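You operate a simulated robot arm through the tools that you are given. There is no shell and no other tool. Be economical: measure what you need, move in short steps, check, and stop when the job is done.

The job below is to be done with a simulated two-armed robot. You get a single attempt, and the scene is never put back.

TASK
Take the purple pad and leave it on the top of the wire cooling rack. Put two of the flour cups from the top of the island bench on the top of the pastry bench. Take the white scoop and put it on top of the yellow cake. Put the test strip with a white tab in the silver pan of pastry cream. Fetch the yellow wash brush and stand it in the tartlet tin. Take the pear pot and put it on the top of the chocolate bench. Pick up the yellow ladle with one hand, pass it to the other hand and put it on the top of the prep table. The order is free. Set down upright: flour cup, yellow wash brush, pear pot.

It is judged by the outcome, as a careful person would: the job done as asked, and still so three seconds after it is handed in. It fails if anything else is knocked over, pushed out of place, dropped, spilled or broken.

THE ROBOT
Two 6-joint arms with two-finger grippers on one trunk, on a base that drives. Base frame: it is fixed to the floor where the robot stands at the start and does not move with it; the origin is under the middle of the robot, x ahead of it, y to its left, z up; the surface under the hand at the start is at about z = 850. Units: mm, rad, N and s.
The left shoulder is at the start at [70, 176, 954], the right one opposite. With the tool pointing down near the work surface each hand reaches from about 460 to 780 mm from the robot's upright axis, wherever it stands, measured 20 degrees to its own side. Places, roughly: flour cup [750, 1250, 1000]; pan of pastry cream (17x19x8 cm) [1200, -1000, 900]; pear pot [-1000, 2750, 750]; purple pad (8x5x4 cm) [500, -100, 900]; tartlet tin (11x8x4 cm) [-1200, 2100, 900]; test strip with a white tab (4x3x15 cm) [-1000, 700, 900]; top of the chocolate bench [-1300, 400, 800]; top of the pastry bench [-1300, 2600, 800]; top of the prep table [3200, -500, 900]; top of the wire cooling rack [-1100, -2900, 900]; white scoop (17x7x6 cm) [-1100, 800, 200]; yellow cake (21x16x7 cm) [-1100, 3000, 900]; yellow ladle (10x9x26 cm) [2400, -2900, 800]; yellow wash brush (5x3x22 cm) [-1200, 1700, 900]. Payload 2.45 kg a hand.
The TCP of each hand is the grasp point between the finger pads, 26 mm short of the fingertips. In the tool frame z runs along the fingers and y along their closing line. The gripper opens to 96 mm. The gripper's body begins 69 mm behind the TCP.
Orientation is that of the tool frame in the base frame, as [roll, pitch, yaw] about the fixed x, y, z axes, in that order (R = Rz(yaw) Ry(pitch) Rx(roll)). With the fingers straight down and closing along the base's y, the tool's x points along the base's -x, its y along +y and its z along -z.

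THE INTERFACE
- The arms move only by the tool play_rows. It takes "left_rows", "right_rows" or both (then of equal length, played together; a hand with none holds still); each is a list of rows, each a list of 6 numbers: the shift along the base's x, y, z in mm, then the turn, a rotation vector about the base's x, y, z in rad. In form: [[dx, dy, dz, ax, ay, az], ...]. A call has 1 to 20 rows; each row is the pose to reach, as a shift and turn from the pose commanded when the call began. "left_hand" and "right_hand" are, for a hand that has rows, the gripper command, from -1 (fully open) to 1 (shut), values between in proportion, set as the call begins (left out, the last holds). Rows are played at 5 a second. More than 50 mm and 0.15 rad between two rows, or a gripper value outside its range, and nothing of the call is played. Where a pose cannot be reached the arm comes as near as it can. A force on the tool above 40 N (or 10 N above the force at the start of the call, whichever is more), or a blocked arm, ends the call early, and 0.2 s more pass. The fingers move at their own pace and stop on an object; they squeeze with about 40 N. The grip force told is the motor's: it shows also when the fingers shut on nothing. Time passes only in rows, and 0.2 s behind the last, so rows that repeat a pose let the fingers close. It gives the time, the measured TCP pose, the force on the tool (base axes), the opening and the grip force at its end, in the units of the frame above (readings bear some noise), with the torque about the TCP (base axes, N m) and any sound that the robot's microphone picked up, and new pictures: "pictures" is both (left out), scene, wrist or none (wrist: the cameras of the hands that moved).
- Cameras (640 x 400 px; columns grow to the right, rows downward): "scene" is now at [141.1, -1.7, 1284.7]; the picture's right is [-0.01, -1.00, 0.00], its down [-0.46, 0.01, -0.89] and it looks along [0.89, -0.01, -0.46] (base axes); focal length 265 px, centre (320, 200). "left" rides on the left gripper at [82, -3, -98] in its tool frame; the picture's right is [0.04, 1.00, 0.00], its down [-0.73, 0.03, -0.68] and it looks along [-0.68, 0.03, 0.73] (tool axes); focal length 256 px, centre (320, 200). "right" rides on the right gripper at [82, 3, -98] in its tool frame; the picture's right is [-0.04, 1.00, 0.00], its down [-0.73, -0.03, -0.68] and it looks along [-0.68, -0.03, 0.73] (tool axes); focal length 256 px, centre (320, 200).
- lift_body(by): slides the trunk up (or, below 0, down) by that many mm; the arms and the scene camera ride with it, the base frame stays. It gives what a move gives, with no picture.
- roll_base(legs): drives the robot by 1 to 6 legs, each [ahead, left, turn to the left] in mm, mm and rad, along the robot's own axes; the way and the turn of a leg run together, so that a leg with both is an arc; at most 1500 mm and 3.142 rad a leg. The arms and the cameras ride along, it lands a little off, and it stops where it bumps. It gives what a move gives, and a new picture of the scene camera.
- aim_head(pan, tilt): turns the head with the scene camera to pan (to the left, within 1.501 rad either way) and tilt (down, from -0.506 to 1.204), counted from straight ahead of the robot. It gives what a move gives, and a new picture of the scene camera.
- probe_pixels(camera, pixels): for up to 12 pixels [column, row] of the newest picture of that camera ("zoom" is the newest enlarged one), the place [x, y, z] in the base frame of the surface seen there, good to about 3 mm. No time passes.
- enlarge(camera, box): a new picture of the part [left, top, right, bottom] of that camera's present view, enlarged. No time passes.
- close_job(): hands the job in; it is judged then, once.

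Keep the steps short. Do not move on a guess: measure, check each grasp and each placing, and mend mistakes. In all there are 329 turns and 360 pictures (those below and enlarged ones count). Leave the grippers open and the arms clear of the work at the hand-in unless told otherwise, and finish with a single line.

The tools are called as name(argument=value, ...) on one line, values as JSON. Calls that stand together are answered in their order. play_rows: Moves the arms, as the interface text tells. Its arguments: {"type":"object","properties":{"left_rows":{"type":"array"},"left_hand":{"type":"number"},"right_rows":{"type":"array"},"right_hand":{"type":"number"},"pictures":{"type":"string","enum":["both","scene","wrist","none"]}},"required":[]} The other tools are called the same way: lift_body (by) slides the trunk up or down; roll_base (legs) drives the base; aim_head (pan, tilt) turns the head that bears the scene camera; probe_pixels (camera, pixels) gives the place of the surface under pixels of a picture; enlarge (camera, box) takes an enlarged picture of a part of a camera's view; close_job () hands the job in.

At the start:

```text
t: 0.0
left_ee_pos: [601.8, 231.2, 1173.0]
left_tcp_rot: [3.141, -0.002, -3.141]
left_wrist_force: [-0.9, 0.1, 0.1]
left_ft_torque: [0.02, -0.01, 0.01]
left_finger_gap: 96.1
left_grip_force: 0.1
right_ee_pos: [533.3, -347.4, 1114.0]
right_tcp_rot: [-3.141, 0.0, -3.142]
right_wrist_force: [0.6, -0.2, 0.0]
right_ft_torque: [0.0, -0.03, 0.0]
right_finger_gap: 96.2
right_grip_force: 0.0
trunk travel left (down, up): [-438.0, 402.0]
robot x, y, heading: [-3.2, -0.9, -0.0]
head pan, tilt: [-0.012, 0.48]
```

scene: 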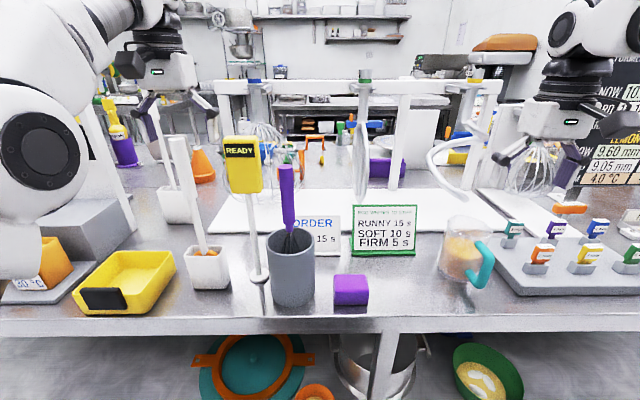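
right: 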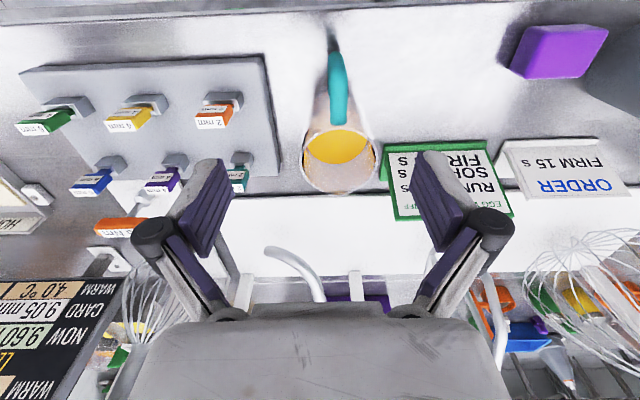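
left: 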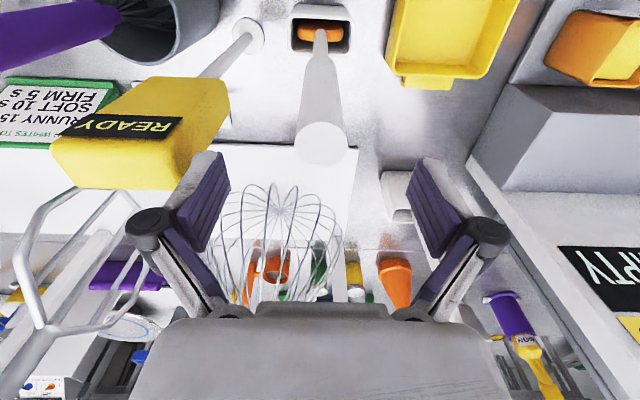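

I see the purple pad at about (350,290) in the scene picture. I measure it and its surroundings first.

probe_pixels(camera="scene", pixels=[[350, 280], [335, 276], [366, 276], [350, 298], [336, 304], [367, 304], [350, 312], [290, 290], [312, 240]])

probe_pixels(camera="right", pixels=[[530, 30], [604, 32], [560, 45], [590, 74], [516, 70], [345, 150]])

enlarge(camera="scene", box=[240, 200, 440, 325])

```text
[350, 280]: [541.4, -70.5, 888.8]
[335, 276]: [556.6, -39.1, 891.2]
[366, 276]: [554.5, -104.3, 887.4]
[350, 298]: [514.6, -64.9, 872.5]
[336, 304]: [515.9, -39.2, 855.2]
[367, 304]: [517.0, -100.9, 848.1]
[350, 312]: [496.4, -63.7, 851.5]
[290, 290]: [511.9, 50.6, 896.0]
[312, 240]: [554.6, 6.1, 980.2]
```

```text
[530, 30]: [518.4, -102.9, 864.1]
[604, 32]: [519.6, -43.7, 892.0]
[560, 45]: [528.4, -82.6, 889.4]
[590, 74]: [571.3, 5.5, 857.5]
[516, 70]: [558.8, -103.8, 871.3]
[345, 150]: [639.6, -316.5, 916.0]
```

```text
3.20 times, centred on (340, 262) of scene
```

zoom: 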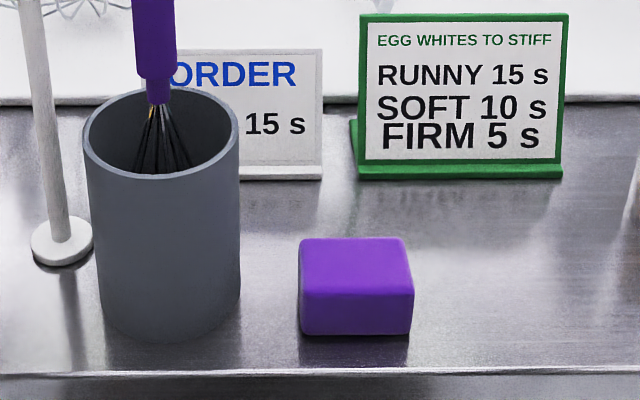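

Pad: centre about (538,-70), top 890, some 45 mm deep along x. I'll turn the right hand 90° (closing along x) while moving above the pad, staying high.

play_rows(right_rows=[[0, 25, 0, 0, 0, 0.143], [0, 50, 0, 0, 0, 0.286], [0, 75, 0, 0, 0, 0.428], [1, 100, 0, 0, 0, 0.571], [1, 125, 0, 0, 0, 0.714], [2, 150, 0, 0, 0, 0.857], [2, 175, 0, 0, 0, 1.0], [3, 200, 0, 0, 0, 1.142], [3, 225, 0, 0, 0, 1.285], [4, 250, 0, 0, 0, 1.428], [5, 277, 0, 0, 0, 1.571], [5, 277, -50, 0, 0, 1.571], [5, 277, -100, 0, 0, 1.571]], right_hand=-1)

```text
t: 2.8
left_ee_pos: [602.4, 231.4, 1172.8]
left_tcp_rot: [3.141, 0.0, 3.141]
left_wrist_force: [0.7, -0.2, 0.1]
left_ft_torque: [0.03, 0.0, -0.04]
left_finger_gap: 96.1
left_grip_force: 0.1
right_ee_pos: [540.2, -80.1, 1024.3]
right_tcp_rot: [-3.137, 0.046, -1.587]
right_wrist_force: [0.8, -0.2, 0.8]
right_ft_torque: [0.0, -0.04, 0.02]
right_finger_gap: 95.7
right_grip_force: 0.0
trunk travel left (down, up): [-438.0, 402.0]
robot x, y, heading: [-1.8, 3.6, 0.003]
head pan, tilt: [-0.012, 0.48]
```

scene: 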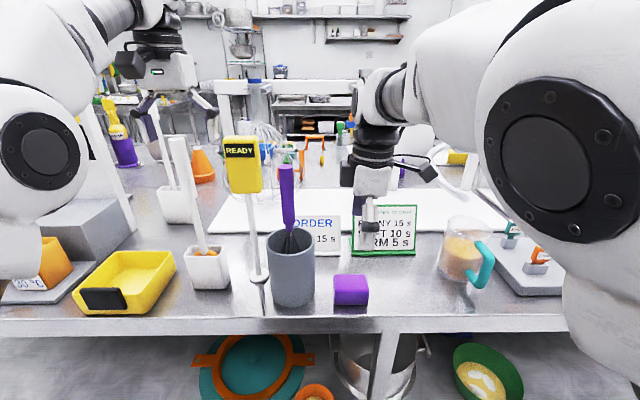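
right: 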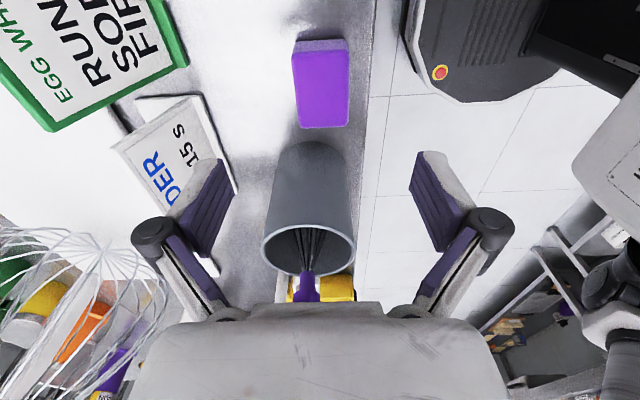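

The hand is above. I probe the pad in the wrist picture at (320,85).

probe_pixels(camera="right", pixels=[[296, 55], [346, 54], [300, 124], [346, 122], [322, 90], [320, 44]])

```text
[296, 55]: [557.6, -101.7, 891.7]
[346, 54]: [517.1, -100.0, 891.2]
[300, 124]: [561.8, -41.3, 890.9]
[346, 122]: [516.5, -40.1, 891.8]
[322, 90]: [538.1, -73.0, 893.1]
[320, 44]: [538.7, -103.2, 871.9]
```

Pad centre (538,-71), top 891. Descend to TCP z≈884.

play_rows(right_rows=[[0, 0, -45, 0, 0, 0], [0, 0, -90, 0, 0, 0], [0, 0, -118, 0, 0, 0], [0, 0, -130, 0, 0, 0], [0, 0, -130, 0, 0, 0], [0, 0, -130, 0, 0, 0]], pictures="wrist")

```text
t: 4.2
left_ee_pos: [601.8, 232.1, 1172.4]
left_tcp_rot: [-3.141, 0.002, 3.141]
left_wrist_force: [0.2, -0.2, 0.6]
left_ft_torque: [0.0, 0.01, -0.03]
left_finger_gap: 95.9
left_grip_force: 0.1
right_ee_pos: [556.7, -103.3, 905.3]
right_tcp_rot: [-3.129, 0.069, -1.609]
right_wrist_force: [-0.3, 0.3, -0.1]
right_ft_torque: [0.02, -0.01, 0.01]
right_finger_gap: 95.9
right_grip_force: 0.0
right hand out of reach, approached as far as the arm can: row 1, 2, 3, 4, 5, 6
trunk travel left (down, up): [-438.0, 402.0]
robot x, y, heading: [0.3, -0.4, 0.0]
head pan, tilt: [-0.012, 0.48]
```

right: 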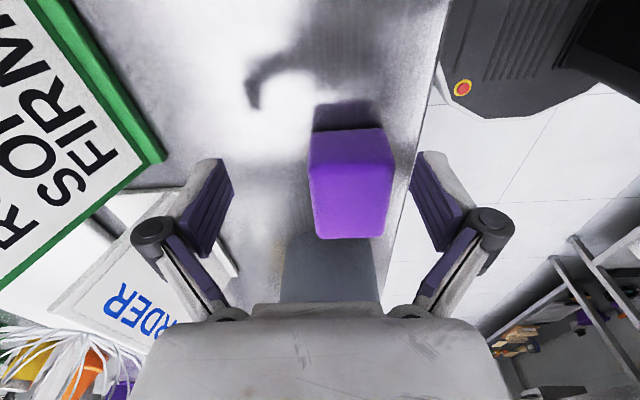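

The right arm is cramped here (pad too near and too far inside). I raise the hand, then back the base 100 mm and shift it 100 mm left.

play_rows(right_rows=[[0, 0, 50, 0, 0, 0], [0, 0, 100, 0, 0, 0], [0, 0, 150, 0, 0, 0], [0, 0, 200, 0, 0, 0], [0, 0, 200, 0, 0, 0]], pictures="none")

roll_base(legs=[[-100, 0, 0], [0, 100, 0]])

```text
t: 5.4
left_ee_pos: [601.3, 232.0, 1172.4]
left_tcp_rot: [3.141, 0.0, 3.141]
left_wrist_force: [-0.3, -0.5, 0.4]
left_ft_torque: [0.01, -0.01, 0.01]
left_finger_gap: 96.2
left_grip_force: 0.0
right_ee_pos: [548.7, -89.7, 1090.9]
right_tcp_rot: [3.141, -0.001, -1.573]
right_wrist_force: [-0.2, -0.6, -0.2]
right_ft_torque: [0.03, 0.04, -0.05]
right_finger_gap: 95.9
right_grip_force: 0.1
trunk travel left (down, up): [-438.0, 402.0]
robot x, y, heading: [-0.3, 0.6, 0.003]
head pan, tilt: [-0.012, 0.48]
```

```text
t: 7.3
left_ee_pos: [503.0, 334.0, 1172.2]
left_tcp_rot: [-3.14, 0.0, -3.14]
left_wrist_force: [0.3, 1.0, -0.6]
left_ft_torque: [-0.06, 0.01, -0.03]
left_finger_gap: 95.8
left_grip_force: 0.1
right_ee_pos: [450.7, 14.4, 1091.4]
right_tcp_rot: [3.137, 0.001, -1.569]
right_wrist_force: [0.1, 0.2, -0.6]
right_ft_torque: [-0.02, 0.01, -0.01]
right_finger_gap: 96.0
right_grip_force: 0.0
trunk travel left (down, up): [-438.0, 402.0]
robot x, y, heading: [-97.3, 100.0, 0.006]
head pan, tilt: [-0.012, 0.48]
```

scene: 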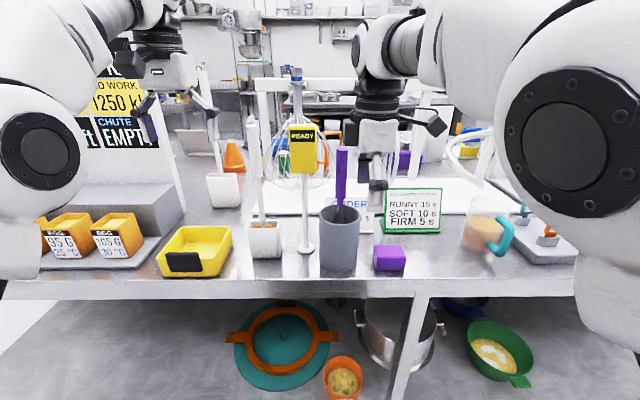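

Now move −y first, then +x, over the pad, then down partway.

play_rows(right_rows=[[0, -43, 0, 0, 0, 0], [0, -86, 0, 0, 0, 0], [45, -86, 0, 0, 0, 0], [87, -86, 0, 0, 0, 0], [87, -86, -50, 0, 0, 0], [87, -86, -100, 0, 0, 0], [87, -86, -150, 0, 0, 0], [87, -86, -150, 0, 0, 0]], pictures="wrist")

```text
t: 9.1
left_ee_pos: [503.0, 333.9, 1173.4]
left_tcp_rot: [-3.141, 0.001, -3.14]
left_wrist_force: [-0.6, -0.1, 0.2]
left_ft_torque: [0.01, 0.0, 0.01]
left_finger_gap: 96.0
left_grip_force: 0.1
right_ee_pos: [537.5, -74.0, 941.9]
right_tcp_rot: [-3.141, 0.002, -1.569]
right_wrist_force: [0.5, -0.4, 0.7]
right_ft_torque: [-0.01, 0.0, 0.0]
right_finger_gap: 95.8
right_grip_force: 0.1
trunk travel left (down, up): [-438.0, 402.0]
robot x, y, heading: [-99.7, 102.5, 0.005]
head pan, tilt: [-0.012, 0.48]
```

right: 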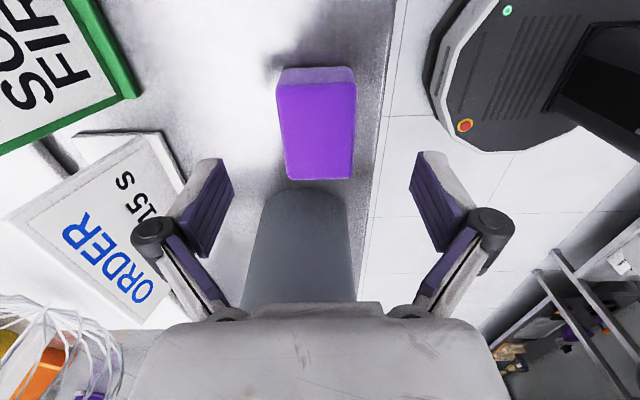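

Reached well. Lower to z≈883 and close.

play_rows(right_rows=[[0, 0, -40, 0, 0, 0], [0, 0, -59, 0, 0, 0], [0, 0, -59, 0, 0, 0], [0, 0, -59, 0, 0, 0]], pictures="none")

play_rows(right_rows=[[0, 0, 0, 0, 0, 0], [0, 0, 0, 0, 0, 0], [0, 0, 0, 0, 0, 0], [0, 0, 0, 0, 0, 0]], right_hand=1, pictures="wrist")

```text
t: 10.1
left_ee_pos: [502.1, 334.1, 1172.5]
left_tcp_rot: [-3.141, -0.002, -3.14]
left_wrist_force: [0.5, 0.6, -0.5]
left_ft_torque: [0.01, 0.01, 0.0]
left_finger_gap: 95.9
left_grip_force: 0.0
right_ee_pos: [538.6, -72.3, 883.0]
right_tcp_rot: [3.141, -0.001, -1.568]
right_wrist_force: [0.3, -0.1, -0.6]
right_ft_torque: [0.02, -0.03, 0.03]
right_finger_gap: 95.9
right_grip_force: 0.2
trunk travel left (down, up): [-438.0, 402.0]
robot x, y, heading: [-100.5, 100.4, -0.002]
head pan, tilt: [-0.012, 0.48]
```

```text
t: 11.1
left_ee_pos: [501.3, 333.7, 1173.5]
left_tcp_rot: [3.141, 0.001, -3.14]
left_wrist_force: [-0.3, 0.4, 0.4]
left_ft_torque: [0.02, 0.0, 0.0]
left_finger_gap: 96.2
left_grip_force: 0.1
right_ee_pos: [538.0, -71.5, 883.9]
right_tcp_rot: [-3.139, 0.002, -1.567]
right_wrist_force: [3.4, -0.1, 9.6]
right_ft_torque: [-0.01, 0.12, 0.0]
right_finger_gap: 48.7
right_grip_force: 39.7
trunk travel left (down, up): [-438.0, 402.0]
robot x, y, heading: [-98.6, 99.8, 0.002]
head pan, tilt: [-0.012, 0.48]
```

right: 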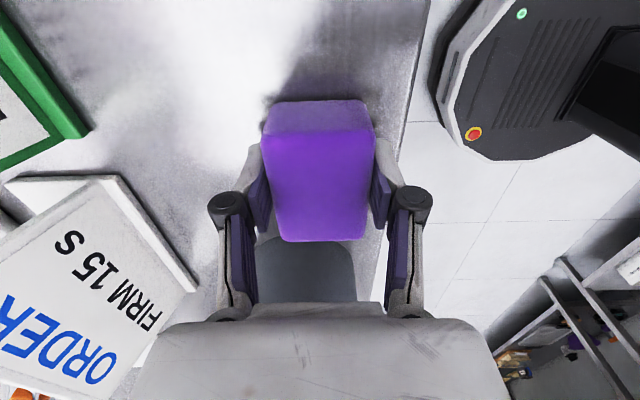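

Held (48.7 mm). Lift and pull back.

play_rows(right_rows=[[0, 0, 45, 0, 0, 0], [0, 0, 90, 0, 0, 0], [0, 0, 140, 0, 0, 0], [0, 0, 190, 0, 0, 0], [0, 0, 230, 0, 0, 0], [-45, -40, 230, 0, 0, 0], [-90, -80, 230, 0, 0, 0], [-90, -120, 230, 0, 0, 0], [-90, -120, 230, 0, 0, 0]], pictures="none")

aim_head(pan=-1.45, tilt=0.45)

aim_head(pan=1.45, tilt=0.45)

```text
refused: row 6 steps farther than a row can; nothing moved
```

```text
t: 12.7
left_ee_pos: [502.1, 334.5, 1173.1]
left_tcp_rot: [-3.141, 0.002, -3.141]
left_wrist_force: [0.4, -0.1, -0.2]
left_ft_torque: [0.03, -0.01, -0.04]
left_finger_gap: 95.9
left_grip_force: 0.1
right_ee_pos: [537.5, -72.6, 882.9]
right_tcp_rot: [3.14, -0.001, -1.57]
right_wrist_force: [4.6, -0.1, 13.2]
right_ft_torque: [0.0, 0.0, -0.05]
right_finger_gap: 49.0
right_grip_force: 40.2
trunk travel left (down, up): [-438.0, 402.0]
robot x, y, heading: [-98.0, 103.9, 0.001]
head pan, tilt: [-1.45, 0.45]
```

scene: 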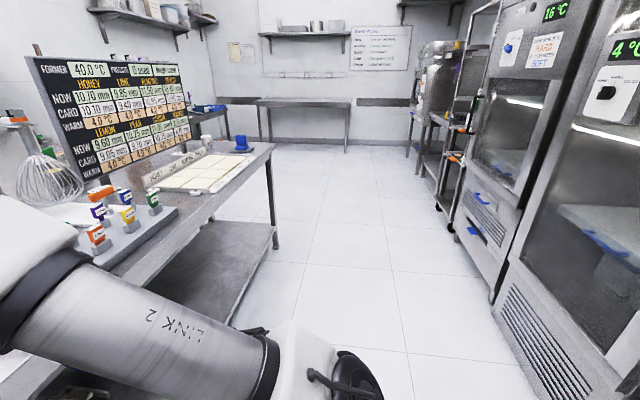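

```text
t: 15.2
left_ee_pos: [499.7, 333.4, 1173.5]
left_tcp_rot: [3.141, 0.001, -3.139]
left_wrist_force: [-0.5, 0.6, 0.5]
left_ft_torque: [-0.03, -0.01, 0.02]
left_finger_gap: 96.0
left_grip_force: 0.1
right_ee_pos: [538.2, -71.0, 883.5]
right_tcp_rot: [3.141, 0.0, -1.569]
right_wrist_force: [0.3, 0.3, 10.1]
right_ft_torque: [0.01, 0.03, 0.02]
right_finger_gap: 49.0
right_grip_force: 39.7
trunk travel left (down, up): [-438.0, 402.0]
robot x, y, heading: [-101.3, 105.1, 0.004]
head pan, tilt: [1.45, 0.45]
```

scene: 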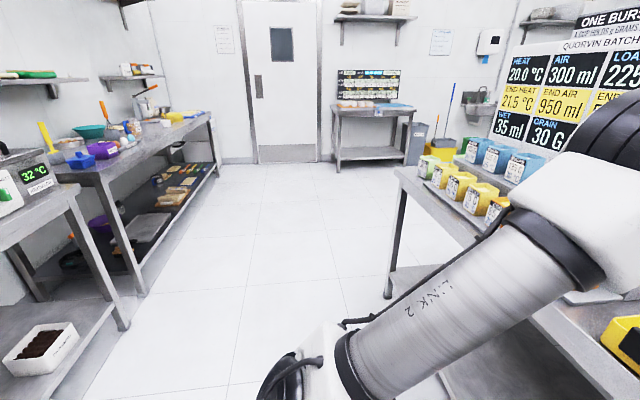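

Row 6 stepped too far; I redo the lift with shorter steps.

play_rows(right_rows=[[0, 0, 45, 0, 0, 0], [0, 0, 90, 0, 0, 0], [0, 0, 135, 0, 0, 0], [0, 0, 180, 0, 0, 0], [0, 0, 225, 0, 0, 0], [-33, -33, 230, 0, 0, 0], [-66, -66, 230, 0, 0, 0], [-90, -100, 230, 0, 0, 0], [-90, -140, 230, 0, 0, 0], [-90, -140, 230, 0, 0, 0]], pictures="wrist")

probe_pixels(camera="scene", pixels=[[140, 290], [212, 120], [395, 175], [333, 110], [478, 175], [445, 182], [520, 165], [100, 155], [125, 330], [60, 190]])

```text
t: 17.4
left_ee_pos: [502.8, 335.4, 1172.7]
left_tcp_rot: [-3.141, 0.001, -3.142]
left_wrist_force: [0.0, 0.6, 0.1]
left_ft_torque: [-0.03, -0.01, -0.01]
left_finger_gap: 96.1
left_grip_force: 0.0
right_ee_pos: [447.4, -211.3, 1112.1]
right_tcp_rot: [-3.141, -0.001, -1.569]
right_wrist_force: [0.4, 0.8, -1.0]
right_ft_torque: [-0.05, 0.01, 0.03]
right_finger_gap: 48.8
right_grip_force: 40.6
trunk travel left (down, up): [-438.0, 402.0]
robot x, y, heading: [-97.6, 103.8, 0.0]
head pan, tilt: [1.45, 0.45]
```

right: 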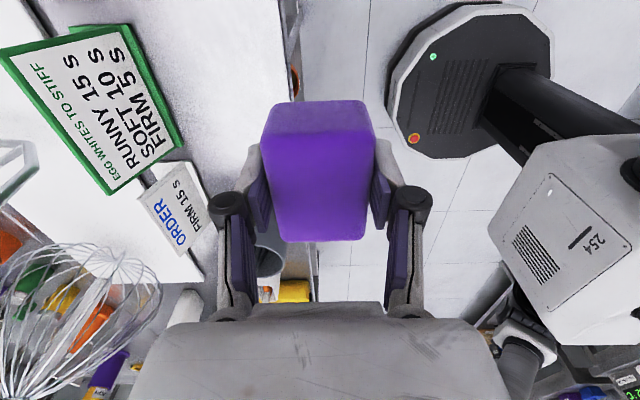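

```text
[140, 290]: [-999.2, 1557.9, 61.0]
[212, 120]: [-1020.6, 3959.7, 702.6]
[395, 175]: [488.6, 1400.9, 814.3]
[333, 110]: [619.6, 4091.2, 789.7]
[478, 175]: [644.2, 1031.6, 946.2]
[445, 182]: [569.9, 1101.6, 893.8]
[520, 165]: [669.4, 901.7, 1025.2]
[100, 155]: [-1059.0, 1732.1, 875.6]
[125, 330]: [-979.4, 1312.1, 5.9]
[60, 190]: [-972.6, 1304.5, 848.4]
```

The pad is lifted clear. The aisle spans x −970…480. I back 150, turn right to face −y, and look.

roll_base(legs=[[-150, 0, 0], [0, 0, -1.571]])

aim_head(pan=-0.25, tilt=0.4)

```text
t: 22.6
left_ee_pos: [-21.2, -503.4, 1174.1]
left_tcp_rot: [3.141, 0.001, 1.561]
left_wrist_force: [0.3, -0.3, 0.4]
left_ft_torque: [-0.02, 0.0, 0.01]
left_finger_gap: 96.3
left_grip_force: 0.1
right_ee_pos: [-566.1, -441.9, 1111.5]
right_tcp_rot: [-3.14, 0.0, 3.132]
right_wrist_force: [0.4, 0.5, -0.2]
right_ft_torque: [-0.02, 0.0, -0.01]
right_finger_gap: 48.7
right_grip_force: 39.4
trunk travel left (down, up): [-438.0, 402.0]
robot x, y, heading: [-247.2, 101.9, -1.582]
head pan, tilt: [1.45, 0.45]
```

scene: 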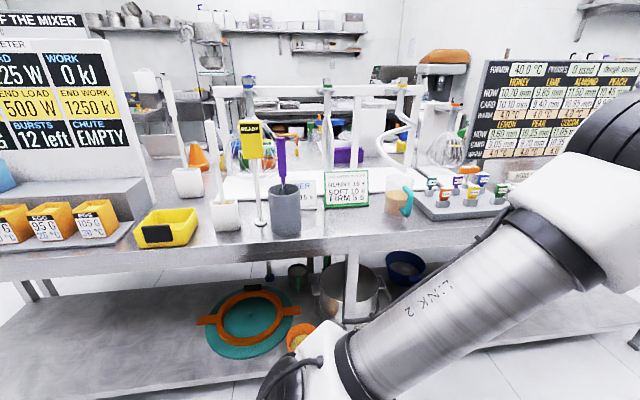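

```text
t: 24.3
left_ee_pos: [-21.5, -503.2, 1172.6]
left_tcp_rot: [3.141, 0.0, 1.56]
left_wrist_force: [0.3, -1.2, 0.4]
left_ft_torque: [0.0, -0.02, 0.03]
left_finger_gap: 96.0
left_grip_force: 0.0
right_ee_pos: [-565.2, -441.1, 1112.1]
right_tcp_rot: [3.141, 0.001, 3.131]
right_wrist_force: [-0.1, 0.7, -1.4]
right_ft_torque: [-0.01, -0.01, 0.01]
right_finger_gap: 48.8
right_grip_force: 40.0
trunk travel left (down, up): [-438.0, 402.0]
robot x, y, heading: [-246.7, 102.2, -1.581]
head pan, tilt: [-0.25, 0.4]
```

scene: 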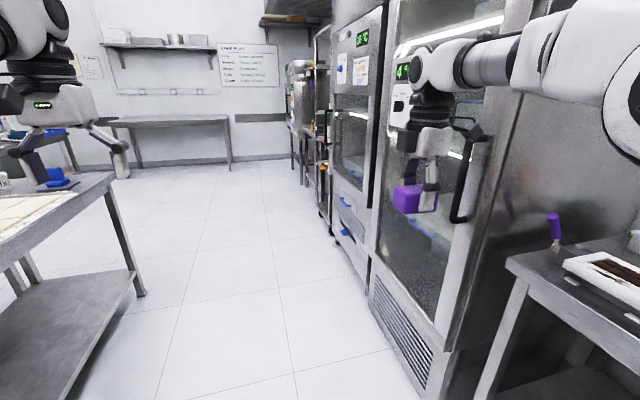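

I measure the fridge front and the rack behind it.

probe_pixels(camera="scene", pixels=[[365, 240], [440, 340], [330, 200], [318, 115], [298, 80], [462, 170], [100, 290], [300, 140], [135, 250], [170, 125]])

enlarge(camera="scene", box=[260, 40, 380, 240])

```text
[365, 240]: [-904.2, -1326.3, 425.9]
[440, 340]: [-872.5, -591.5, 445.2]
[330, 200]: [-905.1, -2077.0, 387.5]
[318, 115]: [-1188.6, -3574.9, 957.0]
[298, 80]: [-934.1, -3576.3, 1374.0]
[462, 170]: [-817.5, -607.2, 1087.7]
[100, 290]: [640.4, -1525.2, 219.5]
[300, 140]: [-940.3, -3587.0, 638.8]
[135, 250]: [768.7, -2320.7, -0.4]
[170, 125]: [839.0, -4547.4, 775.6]
```

```text
2.00 times, centred on (320, 140) of scene
```

zoom: 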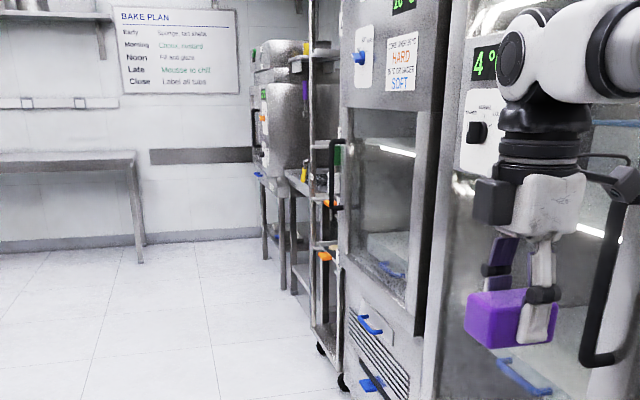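

Fridge handle reaches x −817. I shift 70 left and drive ahead 2200.

roll_base(legs=[[0, 70, 0.01], [1200, 0, 0], [1000, 0, 0]])

aim_head(pan=-0.8, tilt=0.4)

```text
t: 35.9
left_ee_pos: [77.1, -2716.1, 1174.1]
left_tcp_rot: [3.14, -0.002, 1.586]
left_wrist_force: [-0.1, 0.8, -0.2]
left_ft_torque: [0.01, 0.0, -0.02]
left_finger_gap: 95.9
left_grip_force: 0.1
right_ee_pos: [-467.0, -2667.4, 1111.1]
right_tcp_rot: [3.14, -0.001, -3.126]
right_wrist_force: [0.2, 0.3, -0.9]
right_ft_torque: [-0.01, 0.02, -0.02]
right_finger_gap: 49.1
right_grip_force: 39.6
trunk travel left (down, up): [-438.0, 402.0]
robot x, y, heading: [-158.7, -2114.0, -1.56]
head pan, tilt: [-0.25, 0.4]
```

scene: 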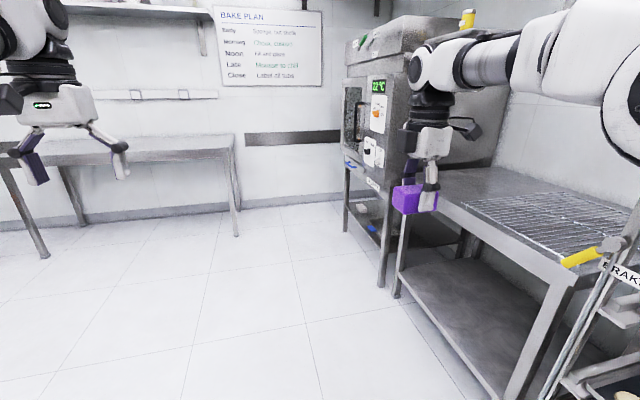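

```text
t: 36.9
left_ee_pos: [78.9, -2714.8, 1173.5]
left_tcp_rot: [-3.141, -0.001, 1.586]
left_wrist_force: [-0.4, 0.0, -0.4]
left_ft_torque: [0.01, -0.02, 0.01]
left_finger_gap: 96.0
left_grip_force: 0.1
right_ee_pos: [-468.8, -2667.1, 1112.0]
right_tcp_rot: [-3.141, 0.0, -3.126]
right_wrist_force: [0.2, -0.4, -0.5]
right_ft_torque: [-0.01, 0.01, -0.03]
right_finger_gap: 48.9
right_grip_force: 40.0
trunk travel left (down, up): [-438.0, 402.0]
robot x, y, heading: [-163.7, -2115.9, -1.558]
head pan, tilt: [-0.799, 0.4]
```

scene: 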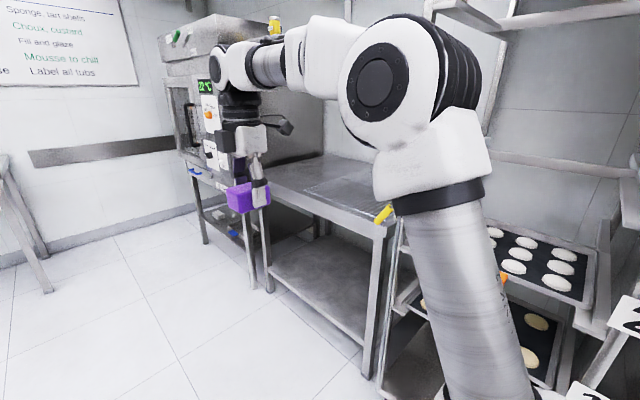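

The wire rack lies on the next bench. I drive 900 on and turn right to face it.

roll_base(legs=[[900, 0, 0], [0, 0, -1.58]])

aim_head(pan=-0.2, tilt=0.5)

```text
t: 45.5
left_ee_pos: [-751.2, -3250.0, 1172.8]
left_tcp_rot: [-3.141, 0.0, 0.001]
left_wrist_force: [0.3, -0.2, -0.3]
left_ft_torque: [0.01, -0.01, 0.01]
left_finger_gap: 96.0
left_grip_force: 0.1
right_ee_pos: [-692.3, -2703.4, 1111.5]
right_tcp_rot: [-3.141, 0.002, 1.574]
right_wrist_force: [-0.4, -0.2, 0.5]
right_ft_torque: [-0.04, -0.05, 0.0]
right_finger_gap: 48.6
right_grip_force: 39.6
trunk travel left (down, up): [-438.0, 402.0]
robot x, y, heading: [-150.0, -3012.7, -3.142]
head pan, tilt: [-0.799, 0.4]
```

scene: 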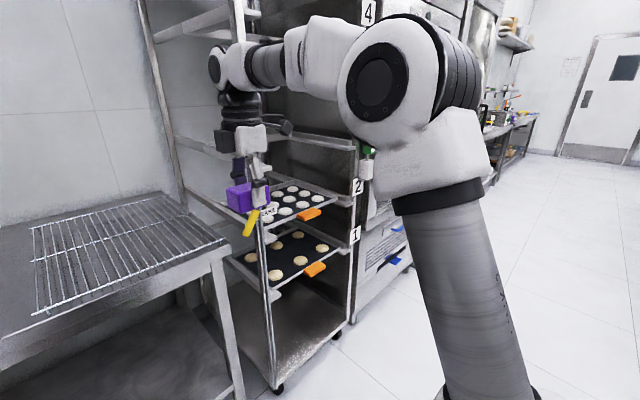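

```text
t: 46.5
left_ee_pos: [-749.4, -3249.9, 1173.0]
left_tcp_rot: [3.141, 0.0, 0.003]
left_wrist_force: [-0.1, 1.1, -0.7]
left_ft_torque: [0.0, 0.03, -0.03]
left_finger_gap: 96.0
left_grip_force: 0.0
right_ee_pos: [-693.0, -2703.6, 1111.6]
right_tcp_rot: [3.14, 0.001, 1.573]
right_wrist_force: [0.1, 0.0, -0.3]
right_ft_torque: [-0.01, -0.01, -0.03]
right_finger_gap: 48.8
right_grip_force: 40.1
trunk travel left (down, up): [-438.0, 402.0]
robot x, y, heading: [-148.4, -3017.6, -3.142]
head pan, tilt: [-0.201, 0.499]
```

scene: 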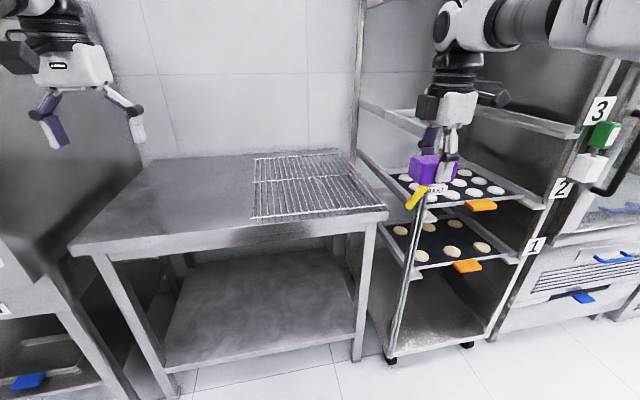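

I measure the wire rack and the trolley beside it.

probe_pixels(camera="scene", pixels=[[255, 160], [340, 155], [253, 215], [380, 205], [300, 190], [417, 197], [405, 240], [360, 60], [385, 215], [220, 190], [400, 165], [100, 245]])

```text
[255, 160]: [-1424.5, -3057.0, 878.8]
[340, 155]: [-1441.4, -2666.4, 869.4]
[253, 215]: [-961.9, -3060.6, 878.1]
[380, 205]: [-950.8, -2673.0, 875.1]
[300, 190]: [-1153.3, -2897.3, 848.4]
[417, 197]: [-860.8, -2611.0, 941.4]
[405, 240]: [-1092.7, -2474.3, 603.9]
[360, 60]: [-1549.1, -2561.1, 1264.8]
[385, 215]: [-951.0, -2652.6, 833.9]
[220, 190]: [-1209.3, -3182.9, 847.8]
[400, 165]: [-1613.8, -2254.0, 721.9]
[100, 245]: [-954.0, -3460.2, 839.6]
```

Rack top z≈877, x −1424…−955, y −3060…−2670. I move the right hand to y≈−2860 away from the trolley, then drive ahead 330.

play_rows(right_rows=[[0, -45, 0, 0, 0, 0], [0, -90, 0, 0, 0, 0], [0, -135, 0, 0, 0, 0], [0, -157, 0, 0, 0, 0], [0, -157, 0, 0, 0, 0]], pictures="none")

roll_base(legs=[[330, 0, 0]])

```text
t: 47.6
left_ee_pos: [-749.4, -3249.2, 1172.5]
left_tcp_rot: [3.141, -0.001, 0.002]
left_wrist_force: [-0.3, 0.7, -0.5]
left_ft_torque: [-0.01, 0.02, 0.02]
left_finger_gap: 96.0
left_grip_force: 0.0
right_ee_pos: [-694.1, -2861.3, 1112.8]
right_tcp_rot: [3.139, 0.0, 1.573]
right_wrist_force: [0.4, -0.5, -0.1]
right_ft_torque: [0.0, 0.01, 0.01]
right_finger_gap: 48.8
right_grip_force: 40.0
trunk travel left (down, up): [-438.0, 402.0]
robot x, y, heading: [-147.8, -3018.2, -3.142]
head pan, tilt: [-0.201, 0.499]
```

```text
t: 49.8
left_ee_pos: [-1078.2, -3251.3, 1172.1]
left_tcp_rot: [3.141, -0.001, 0.002]
left_wrist_force: [-0.8, -0.6, 0.0]
left_ft_torque: [0.0, 0.01, 0.03]
left_finger_gap: 96.2
left_grip_force: 0.2
right_ee_pos: [-1023.8, -2862.9, 1112.2]
right_tcp_rot: [3.139, 0.0, 1.573]
right_wrist_force: [-0.4, 0.0, -0.9]
right_ft_torque: [0.0, -0.02, -0.02]
right_finger_gap: 48.9
right_grip_force: 39.8
trunk travel left (down, up): [-438.0, 402.0]
robot x, y, heading: [-475.0, -3015.6, -3.137]
head pan, tilt: [-0.201, 0.499]
```

scene: 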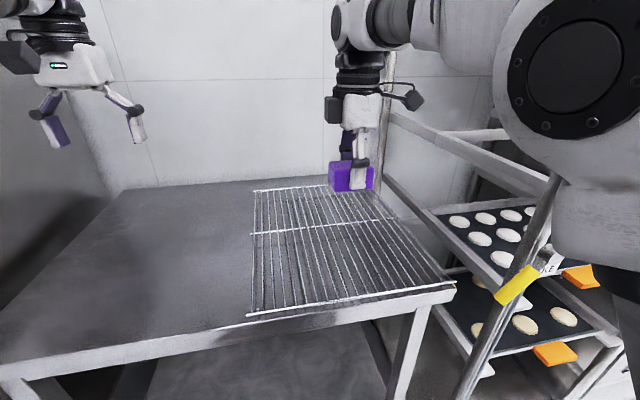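

Move 70 outward, then lower to z≈930, then slower down.

play_rows(right_rows=[[-35, 0, 0, 0, 0, 0], [-70, 0, 0, 0, 0, 0], [-70, 0, -45, 0, 0, 0], [-70, 0, -90, 0, 0, 0], [-70, 0, -135, 0, 0, 0], [-70, 0, -175, 0, 0, 0], [-70, 0, -190, 0, 0, 0], [-70, 0, -197, 0, 0, 0], [-70, 0, -200, 0, 0, 0], [-70, 0, -200, 0, 0, 0]], pictures="both")

```text
t: 52.0
left_ee_pos: [-1076.2, -3251.3, 1173.8]
left_tcp_rot: [3.141, 0.003, 0.002]
left_wrist_force: [0.7, 0.7, -0.3]
left_ft_torque: [-0.03, 0.0, 0.0]
left_finger_gap: 96.0
left_grip_force: 0.1
right_ee_pos: [-1092.3, -2863.8, 913.8]
right_tcp_rot: [-3.139, 0.0, 1.572]
right_wrist_force: [-2.3, 1.9, 9.2]
right_ft_torque: [0.03, -0.02, 0.0]
right_finger_gap: 48.9
right_grip_force: 39.9
trunk travel left (down, up): [-438.0, 402.0]
robot x, y, heading: [-474.8, -3018.7, -3.137]
head pan, tilt: [-0.201, 0.499]
```

scene: 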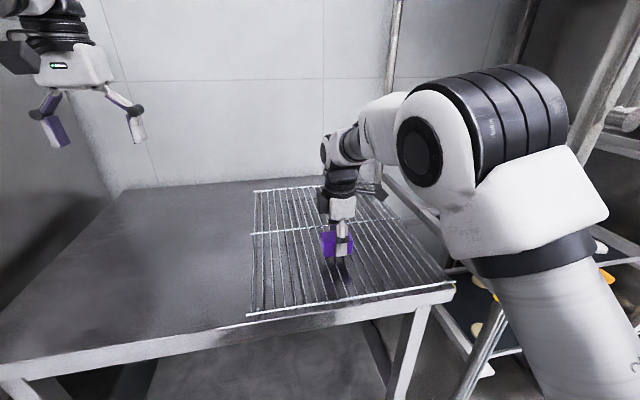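
right: 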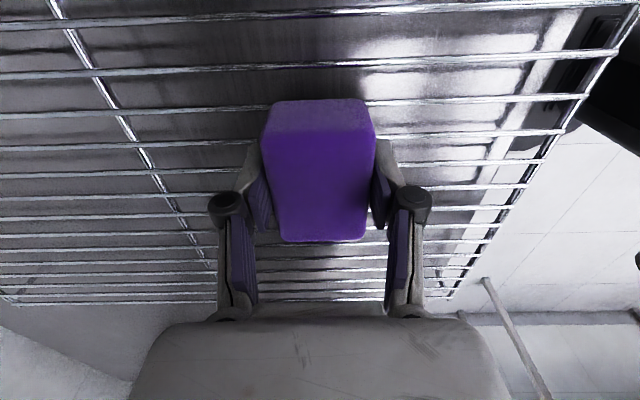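

Contact felt (9 N). Open and rise.

play_rows(right_rows=[[0, 0, 0, 0, 0, 0], [0, 0, 0, 0, 0, 0], [0, 0, 0, 0, 0, 0], [0, 0, 40, 0, 0, 0], [0, 0, 85, 0, 0, 0], [0, 0, 130, 0, 0, 0], [0, 0, 175, 0, 0, 0], [0, 0, 200, 0, 0, 0]], right_hand=-1, pictures="both")

```text
t: 53.8
left_ee_pos: [-1078.4, -3251.6, 1172.4]
left_tcp_rot: [3.141, -0.001, 0.004]
left_wrist_force: [-0.1, 0.2, 0.3]
left_ft_torque: [-0.01, 0.0, 0.0]
left_finger_gap: 96.2
left_grip_force: 0.1
right_ee_pos: [-1092.1, -2862.6, 1111.9]
right_tcp_rot: [3.141, -0.001, 1.575]
right_wrist_force: [-0.3, 0.3, 0.2]
right_ft_torque: [-0.01, 0.02, -0.02]
right_finger_gap: 96.1
right_grip_force: 0.0
trunk travel left (down, up): [-438.0, 402.0]
robot x, y, heading: [-478.8, -3016.9, -3.14]
head pan, tilt: [-0.201, 0.499]
```

scene: 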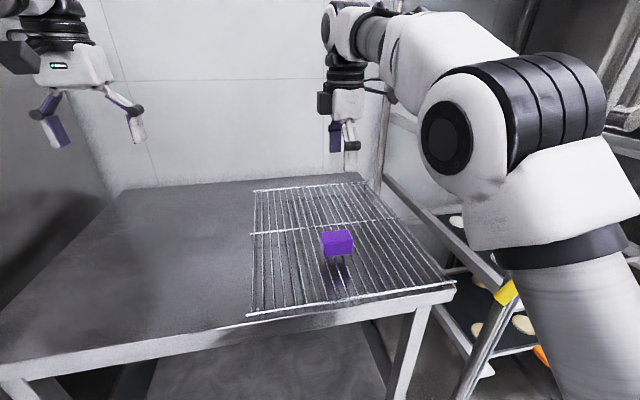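
right: 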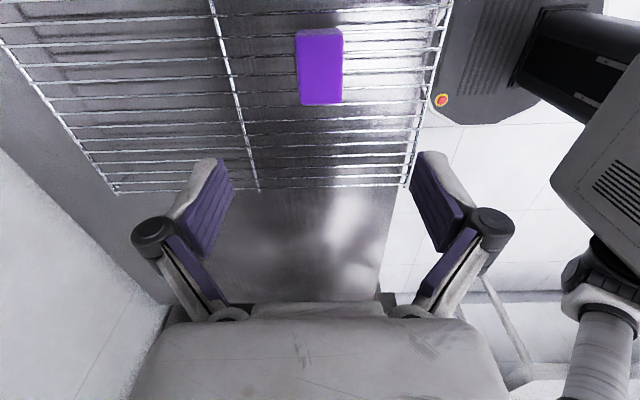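

Pad is on the rack. Next the ladle at about (2400,−2900). Back off, turn around, look.

roll_base(legs=[[-400, 0, 0], [0, 0, -3.14]])

aim_head(pan=0.0, tilt=0.35)

```text
t: 63.7
left_ee_pos: [531.3, -2799.4, 1173.1]
left_tcp_rot: [3.141, -0.001, 3.118]
left_wrist_force: [0.5, -0.6, -0.4]
left_ft_torque: [0.05, -0.03, 0.02]
left_finger_gap: 96.0
left_grip_force: 0.1
right_ee_pos: [535.1, -3188.2, 1112.5]
right_tcp_rot: [3.141, -0.001, -1.596]
right_wrist_force: [-0.4, 0.2, -0.4]
right_ft_torque: [-0.01, -0.03, 0.0]
right_finger_gap: 95.9
right_grip_force: 0.0
trunk travel left (down, up): [-438.0, 402.0]
robot x, y, heading: [-80.3, -3015.1, -0.022]
head pan, tilt: [-0.201, 0.499]
```

scene: 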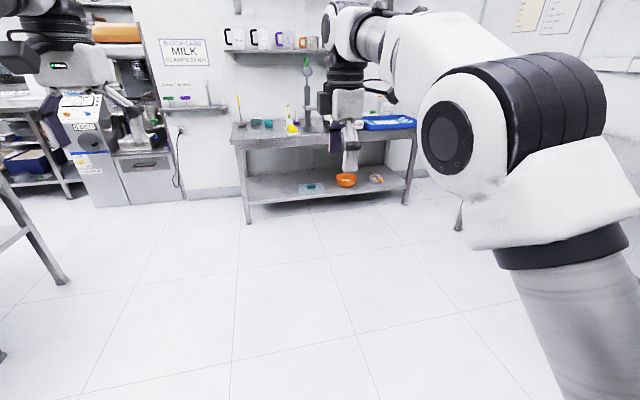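

```text
t: 64.5
left_ee_pos: [529.9, -2797.6, 1173.0]
left_tcp_rot: [-3.14, 0.0, 3.117]
left_wrist_force: [0.2, -0.4, 0.0]
left_ft_torque: [-0.01, -0.01, 0.01]
left_finger_gap: 96.0
left_grip_force: 0.1
right_ee_pos: [534.7, -3188.6, 1112.7]
right_tcp_rot: [-3.141, 0.0, -1.596]
right_wrist_force: [-1.1, 0.4, 0.2]
right_ft_torque: [0.02, 0.02, 0.01]
right_finger_gap: 95.9
right_grip_force: 0.1
trunk travel left (down, up): [-438.0, 402.0]
robot x, y, heading: [-74.9, -3015.9, -0.023]
head pan, tilt: [0.0, 0.351]
```

scene: 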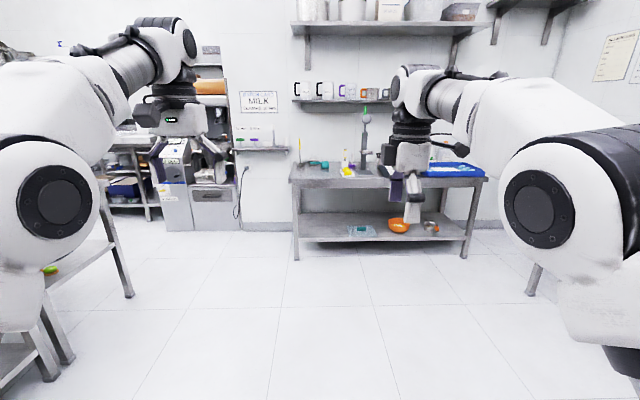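

A bench stands ahead; I measure its front and zoom on the things upon it.

probe_pixels(camera="scene", pixels=[[293, 181], [480, 181], [300, 240], [470, 240], [345, 172], [365, 120], [300, 150]])

enlarge(camera="scene", box=[270, 70, 500, 210])

```text
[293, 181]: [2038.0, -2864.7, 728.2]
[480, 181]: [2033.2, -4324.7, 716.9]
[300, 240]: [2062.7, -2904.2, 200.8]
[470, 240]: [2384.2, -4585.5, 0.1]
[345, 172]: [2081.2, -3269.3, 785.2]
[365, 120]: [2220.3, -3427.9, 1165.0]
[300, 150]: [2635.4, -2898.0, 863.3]
```

```text
2.78 times, centred on (385, 140) of scene
```

zoom: 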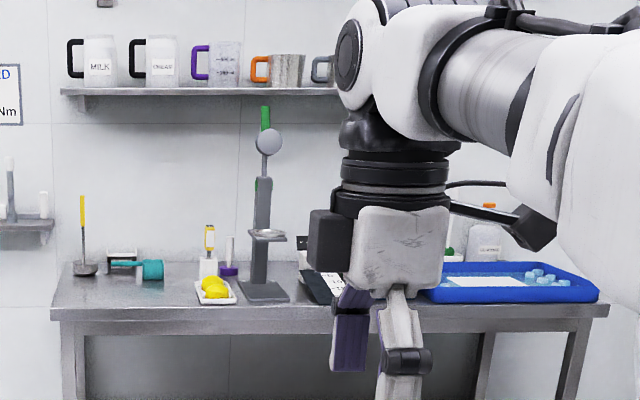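

The ladle stands at left on the bench (yellow handle, zoom (83,230)). Drive 1250 closer.

roll_base(legs=[[1250, 0, 0.022]])

aim_head(pan=0.0, tilt=0.45)

```text
t: 70.6
left_ee_pos: [1739.4, -2829.6, 1172.3]
left_tcp_rot: [3.14, 0.0, 3.115]
left_wrist_force: [-0.1, 0.5, 0.5]
left_ft_torque: [0.0, -0.02, -0.03]
left_finger_gap: 96.0
left_grip_force: 0.1
right_ee_pos: [1742.3, -3220.1, 1113.3]
right_tcp_rot: [-3.141, 0.0, -1.598]
right_wrist_force: [0.8, 0.2, -0.2]
right_ft_torque: [0.02, 0.05, 0.01]
right_finger_gap: 95.9
right_grip_force: 0.1
trunk travel left (down, up): [-438.0, 402.0]
robot x, y, heading: [1132.2, -3045.9, -0.023]
head pan, tilt: [0.0, 0.351]
```

scene: 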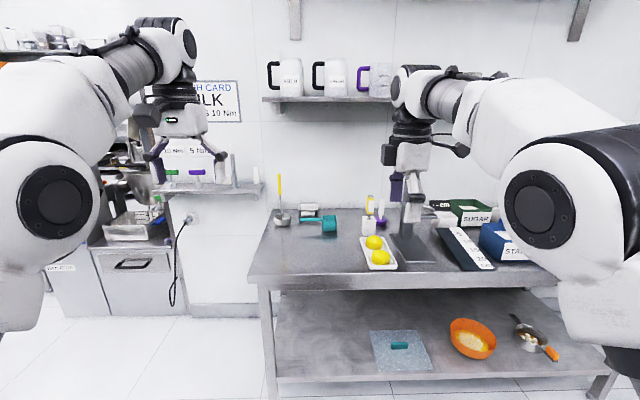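

```text
t: 71.2
left_ee_pos: [1738.5, -2829.1, 1173.4]
left_tcp_rot: [3.141, -0.001, 3.115]
left_wrist_force: [0.5, -0.4, 0.4]
left_ft_torque: [-0.04, 0.0, -0.02]
left_finger_gap: 95.9
left_grip_force: 0.0
right_ee_pos: [1741.7, -3219.7, 1112.7]
right_tcp_rot: [3.142, -0.002, -1.596]
right_wrist_force: [0.0, -0.3, 0.6]
right_ft_torque: [-0.01, 0.01, 0.01]
right_finger_gap: 96.3
right_grip_force: 0.0
trunk travel left (down, up): [-438.0, 402.0]
robot x, y, heading: [1128.2, -3045.8, -0.028]
head pan, tilt: [0.0, 0.45]
```

scene: 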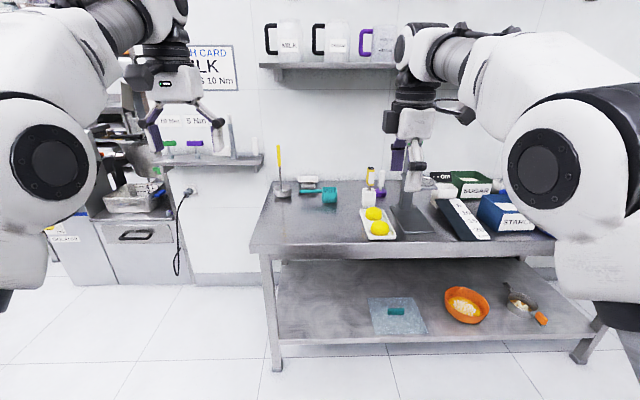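

enlarge(camera="scene", box=[240, 130, 360, 205])

probe_pixels(camera="scene", pixels=[[279, 150], [280, 160], [280, 170], [283, 192], [275, 185], [262, 205], [252, 240], [328, 198], [305, 185], [278, 215], [255, 150], [272, 85]])

```text
5.33 times, centred on (300, 168) of scene
```

zoom: 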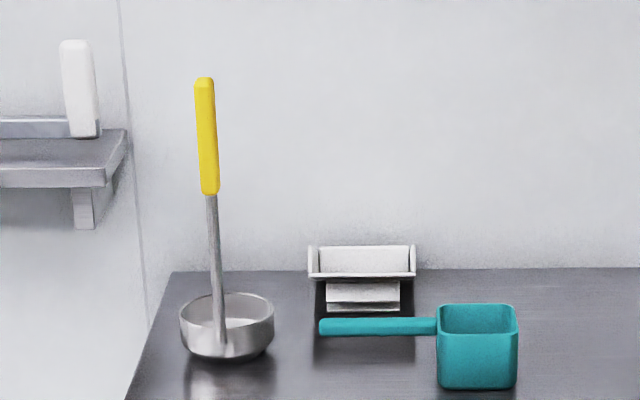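

```text
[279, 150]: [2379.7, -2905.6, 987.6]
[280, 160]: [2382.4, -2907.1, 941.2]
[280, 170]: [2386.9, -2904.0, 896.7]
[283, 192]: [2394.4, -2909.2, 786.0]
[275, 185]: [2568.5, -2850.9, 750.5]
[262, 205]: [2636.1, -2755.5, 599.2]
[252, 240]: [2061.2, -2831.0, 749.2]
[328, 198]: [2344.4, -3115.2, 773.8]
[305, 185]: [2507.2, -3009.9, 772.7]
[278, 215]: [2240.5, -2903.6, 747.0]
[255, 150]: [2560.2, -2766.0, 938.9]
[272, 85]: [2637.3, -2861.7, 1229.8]
```

I probe the robot's own base in the last right-wrist picture to learn its footprint, and the cabinet left of the bench.

probe_pixels(camera="right", pixels=[[440, 100], [430, 90], [450, 115], [480, 110], [500, 80], [425, 60]])

probe_pixels(camera="scene", pixels=[[180, 235], [185, 280], [110, 285], [100, 230], [160, 200], [230, 270], [190, 192], [180, 162]])

```text
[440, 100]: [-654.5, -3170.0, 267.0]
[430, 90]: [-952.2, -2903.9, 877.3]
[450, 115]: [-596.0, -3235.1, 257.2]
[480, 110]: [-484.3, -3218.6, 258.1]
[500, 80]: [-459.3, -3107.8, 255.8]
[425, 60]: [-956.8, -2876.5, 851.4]
```

```text
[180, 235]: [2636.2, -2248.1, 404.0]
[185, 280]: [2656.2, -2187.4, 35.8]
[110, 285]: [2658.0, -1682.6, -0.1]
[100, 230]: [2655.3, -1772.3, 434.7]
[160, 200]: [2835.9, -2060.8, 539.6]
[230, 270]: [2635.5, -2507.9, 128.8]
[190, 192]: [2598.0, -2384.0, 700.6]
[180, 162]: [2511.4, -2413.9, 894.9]
```

Base radius ≈255. Plan: left hand picks the ladle's handle horizontally (tool pointing ahead), then right hand takes it from above. First I turn the left hand to point ahead, here in free space.

play_rows(left_rows=[[0, 0, -10, 0, -0.14, 0], [0, 0, -25, 0, -0.28, 0], [0, 0, -40, 0, -0.42, 0], [0, 0, -60, 0, -0.56, 0], [0, 0, -80, 0, -0.7, 0], [0, 0, -100, 0, -0.84, 0], [0, 0, -120, 0, -0.98, 0], [0, 0, -140, 0, -1.12, 0], [0, 0, -160, 0, -1.26, 0], [0, 0, -180, 0, -1.4, 0], [0, 0, -190, 0, -1.54, 0], [0, 0, -190, 0, -1.54, 0]], left_hand=-1, pictures="both")

```text
t: 73.8
left_ee_pos: [1738.2, -2829.1, 982.5]
left_tcp_rot: [2.411, 1.533, 2.411]
left_wrist_force: [0.8, 0.0, 0.0]
left_ft_torque: [0.04, 0.0, 0.0]
left_finger_gap: 96.0
left_grip_force: 0.0
left hand out of reach, approached as far as the arm can: row 5, 6, 7
right_ee_pos: [1742.2, -3219.3, 1113.3]
right_tcp_rot: [-3.141, 0.0, -1.596]
right_wrist_force: [0.2, 0.2, 0.8]
right_ft_torque: [0.03, -0.01, 0.01]
right_finger_gap: 96.0
right_grip_force: 0.1
trunk travel left (down, up): [-438.0, 402.0]
robot x, y, heading: [1131.4, -3048.6, -0.03]
head pan, tilt: [0.0, 0.45]
```

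scene: 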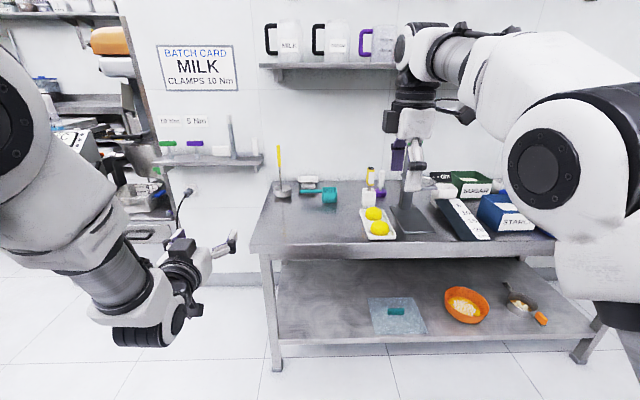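
left: 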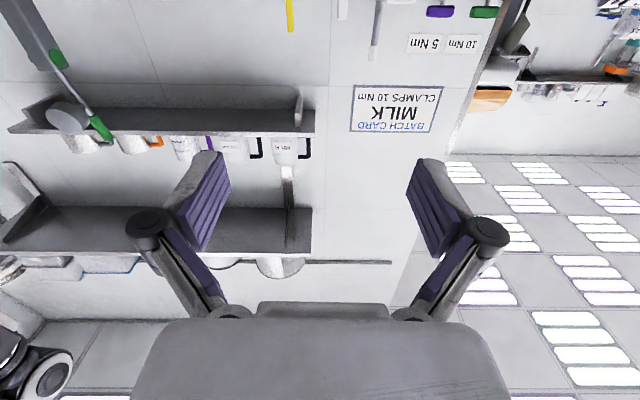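

The pose works, but the wrist dips low. I measure how low.

probe_pixels(camera="scene", pixels=[[130, 345], [160, 340], [182, 310], [180, 240], [195, 308], [100, 270], [232, 243], [140, 300], [200, 255]])

enlarge(camera="scene", box=[60, 200, 280, 360])

```text
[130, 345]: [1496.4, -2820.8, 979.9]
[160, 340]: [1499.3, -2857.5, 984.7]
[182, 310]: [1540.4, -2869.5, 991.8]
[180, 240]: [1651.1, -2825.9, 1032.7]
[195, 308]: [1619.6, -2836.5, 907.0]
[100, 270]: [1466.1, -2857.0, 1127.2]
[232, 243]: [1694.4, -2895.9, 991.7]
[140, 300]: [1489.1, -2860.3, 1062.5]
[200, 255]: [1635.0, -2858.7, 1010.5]
```

```text
2.50 times, centred on (170, 280) of scene
```

zoom: 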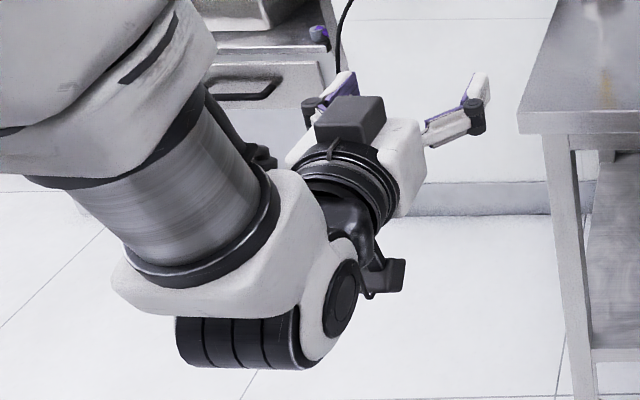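

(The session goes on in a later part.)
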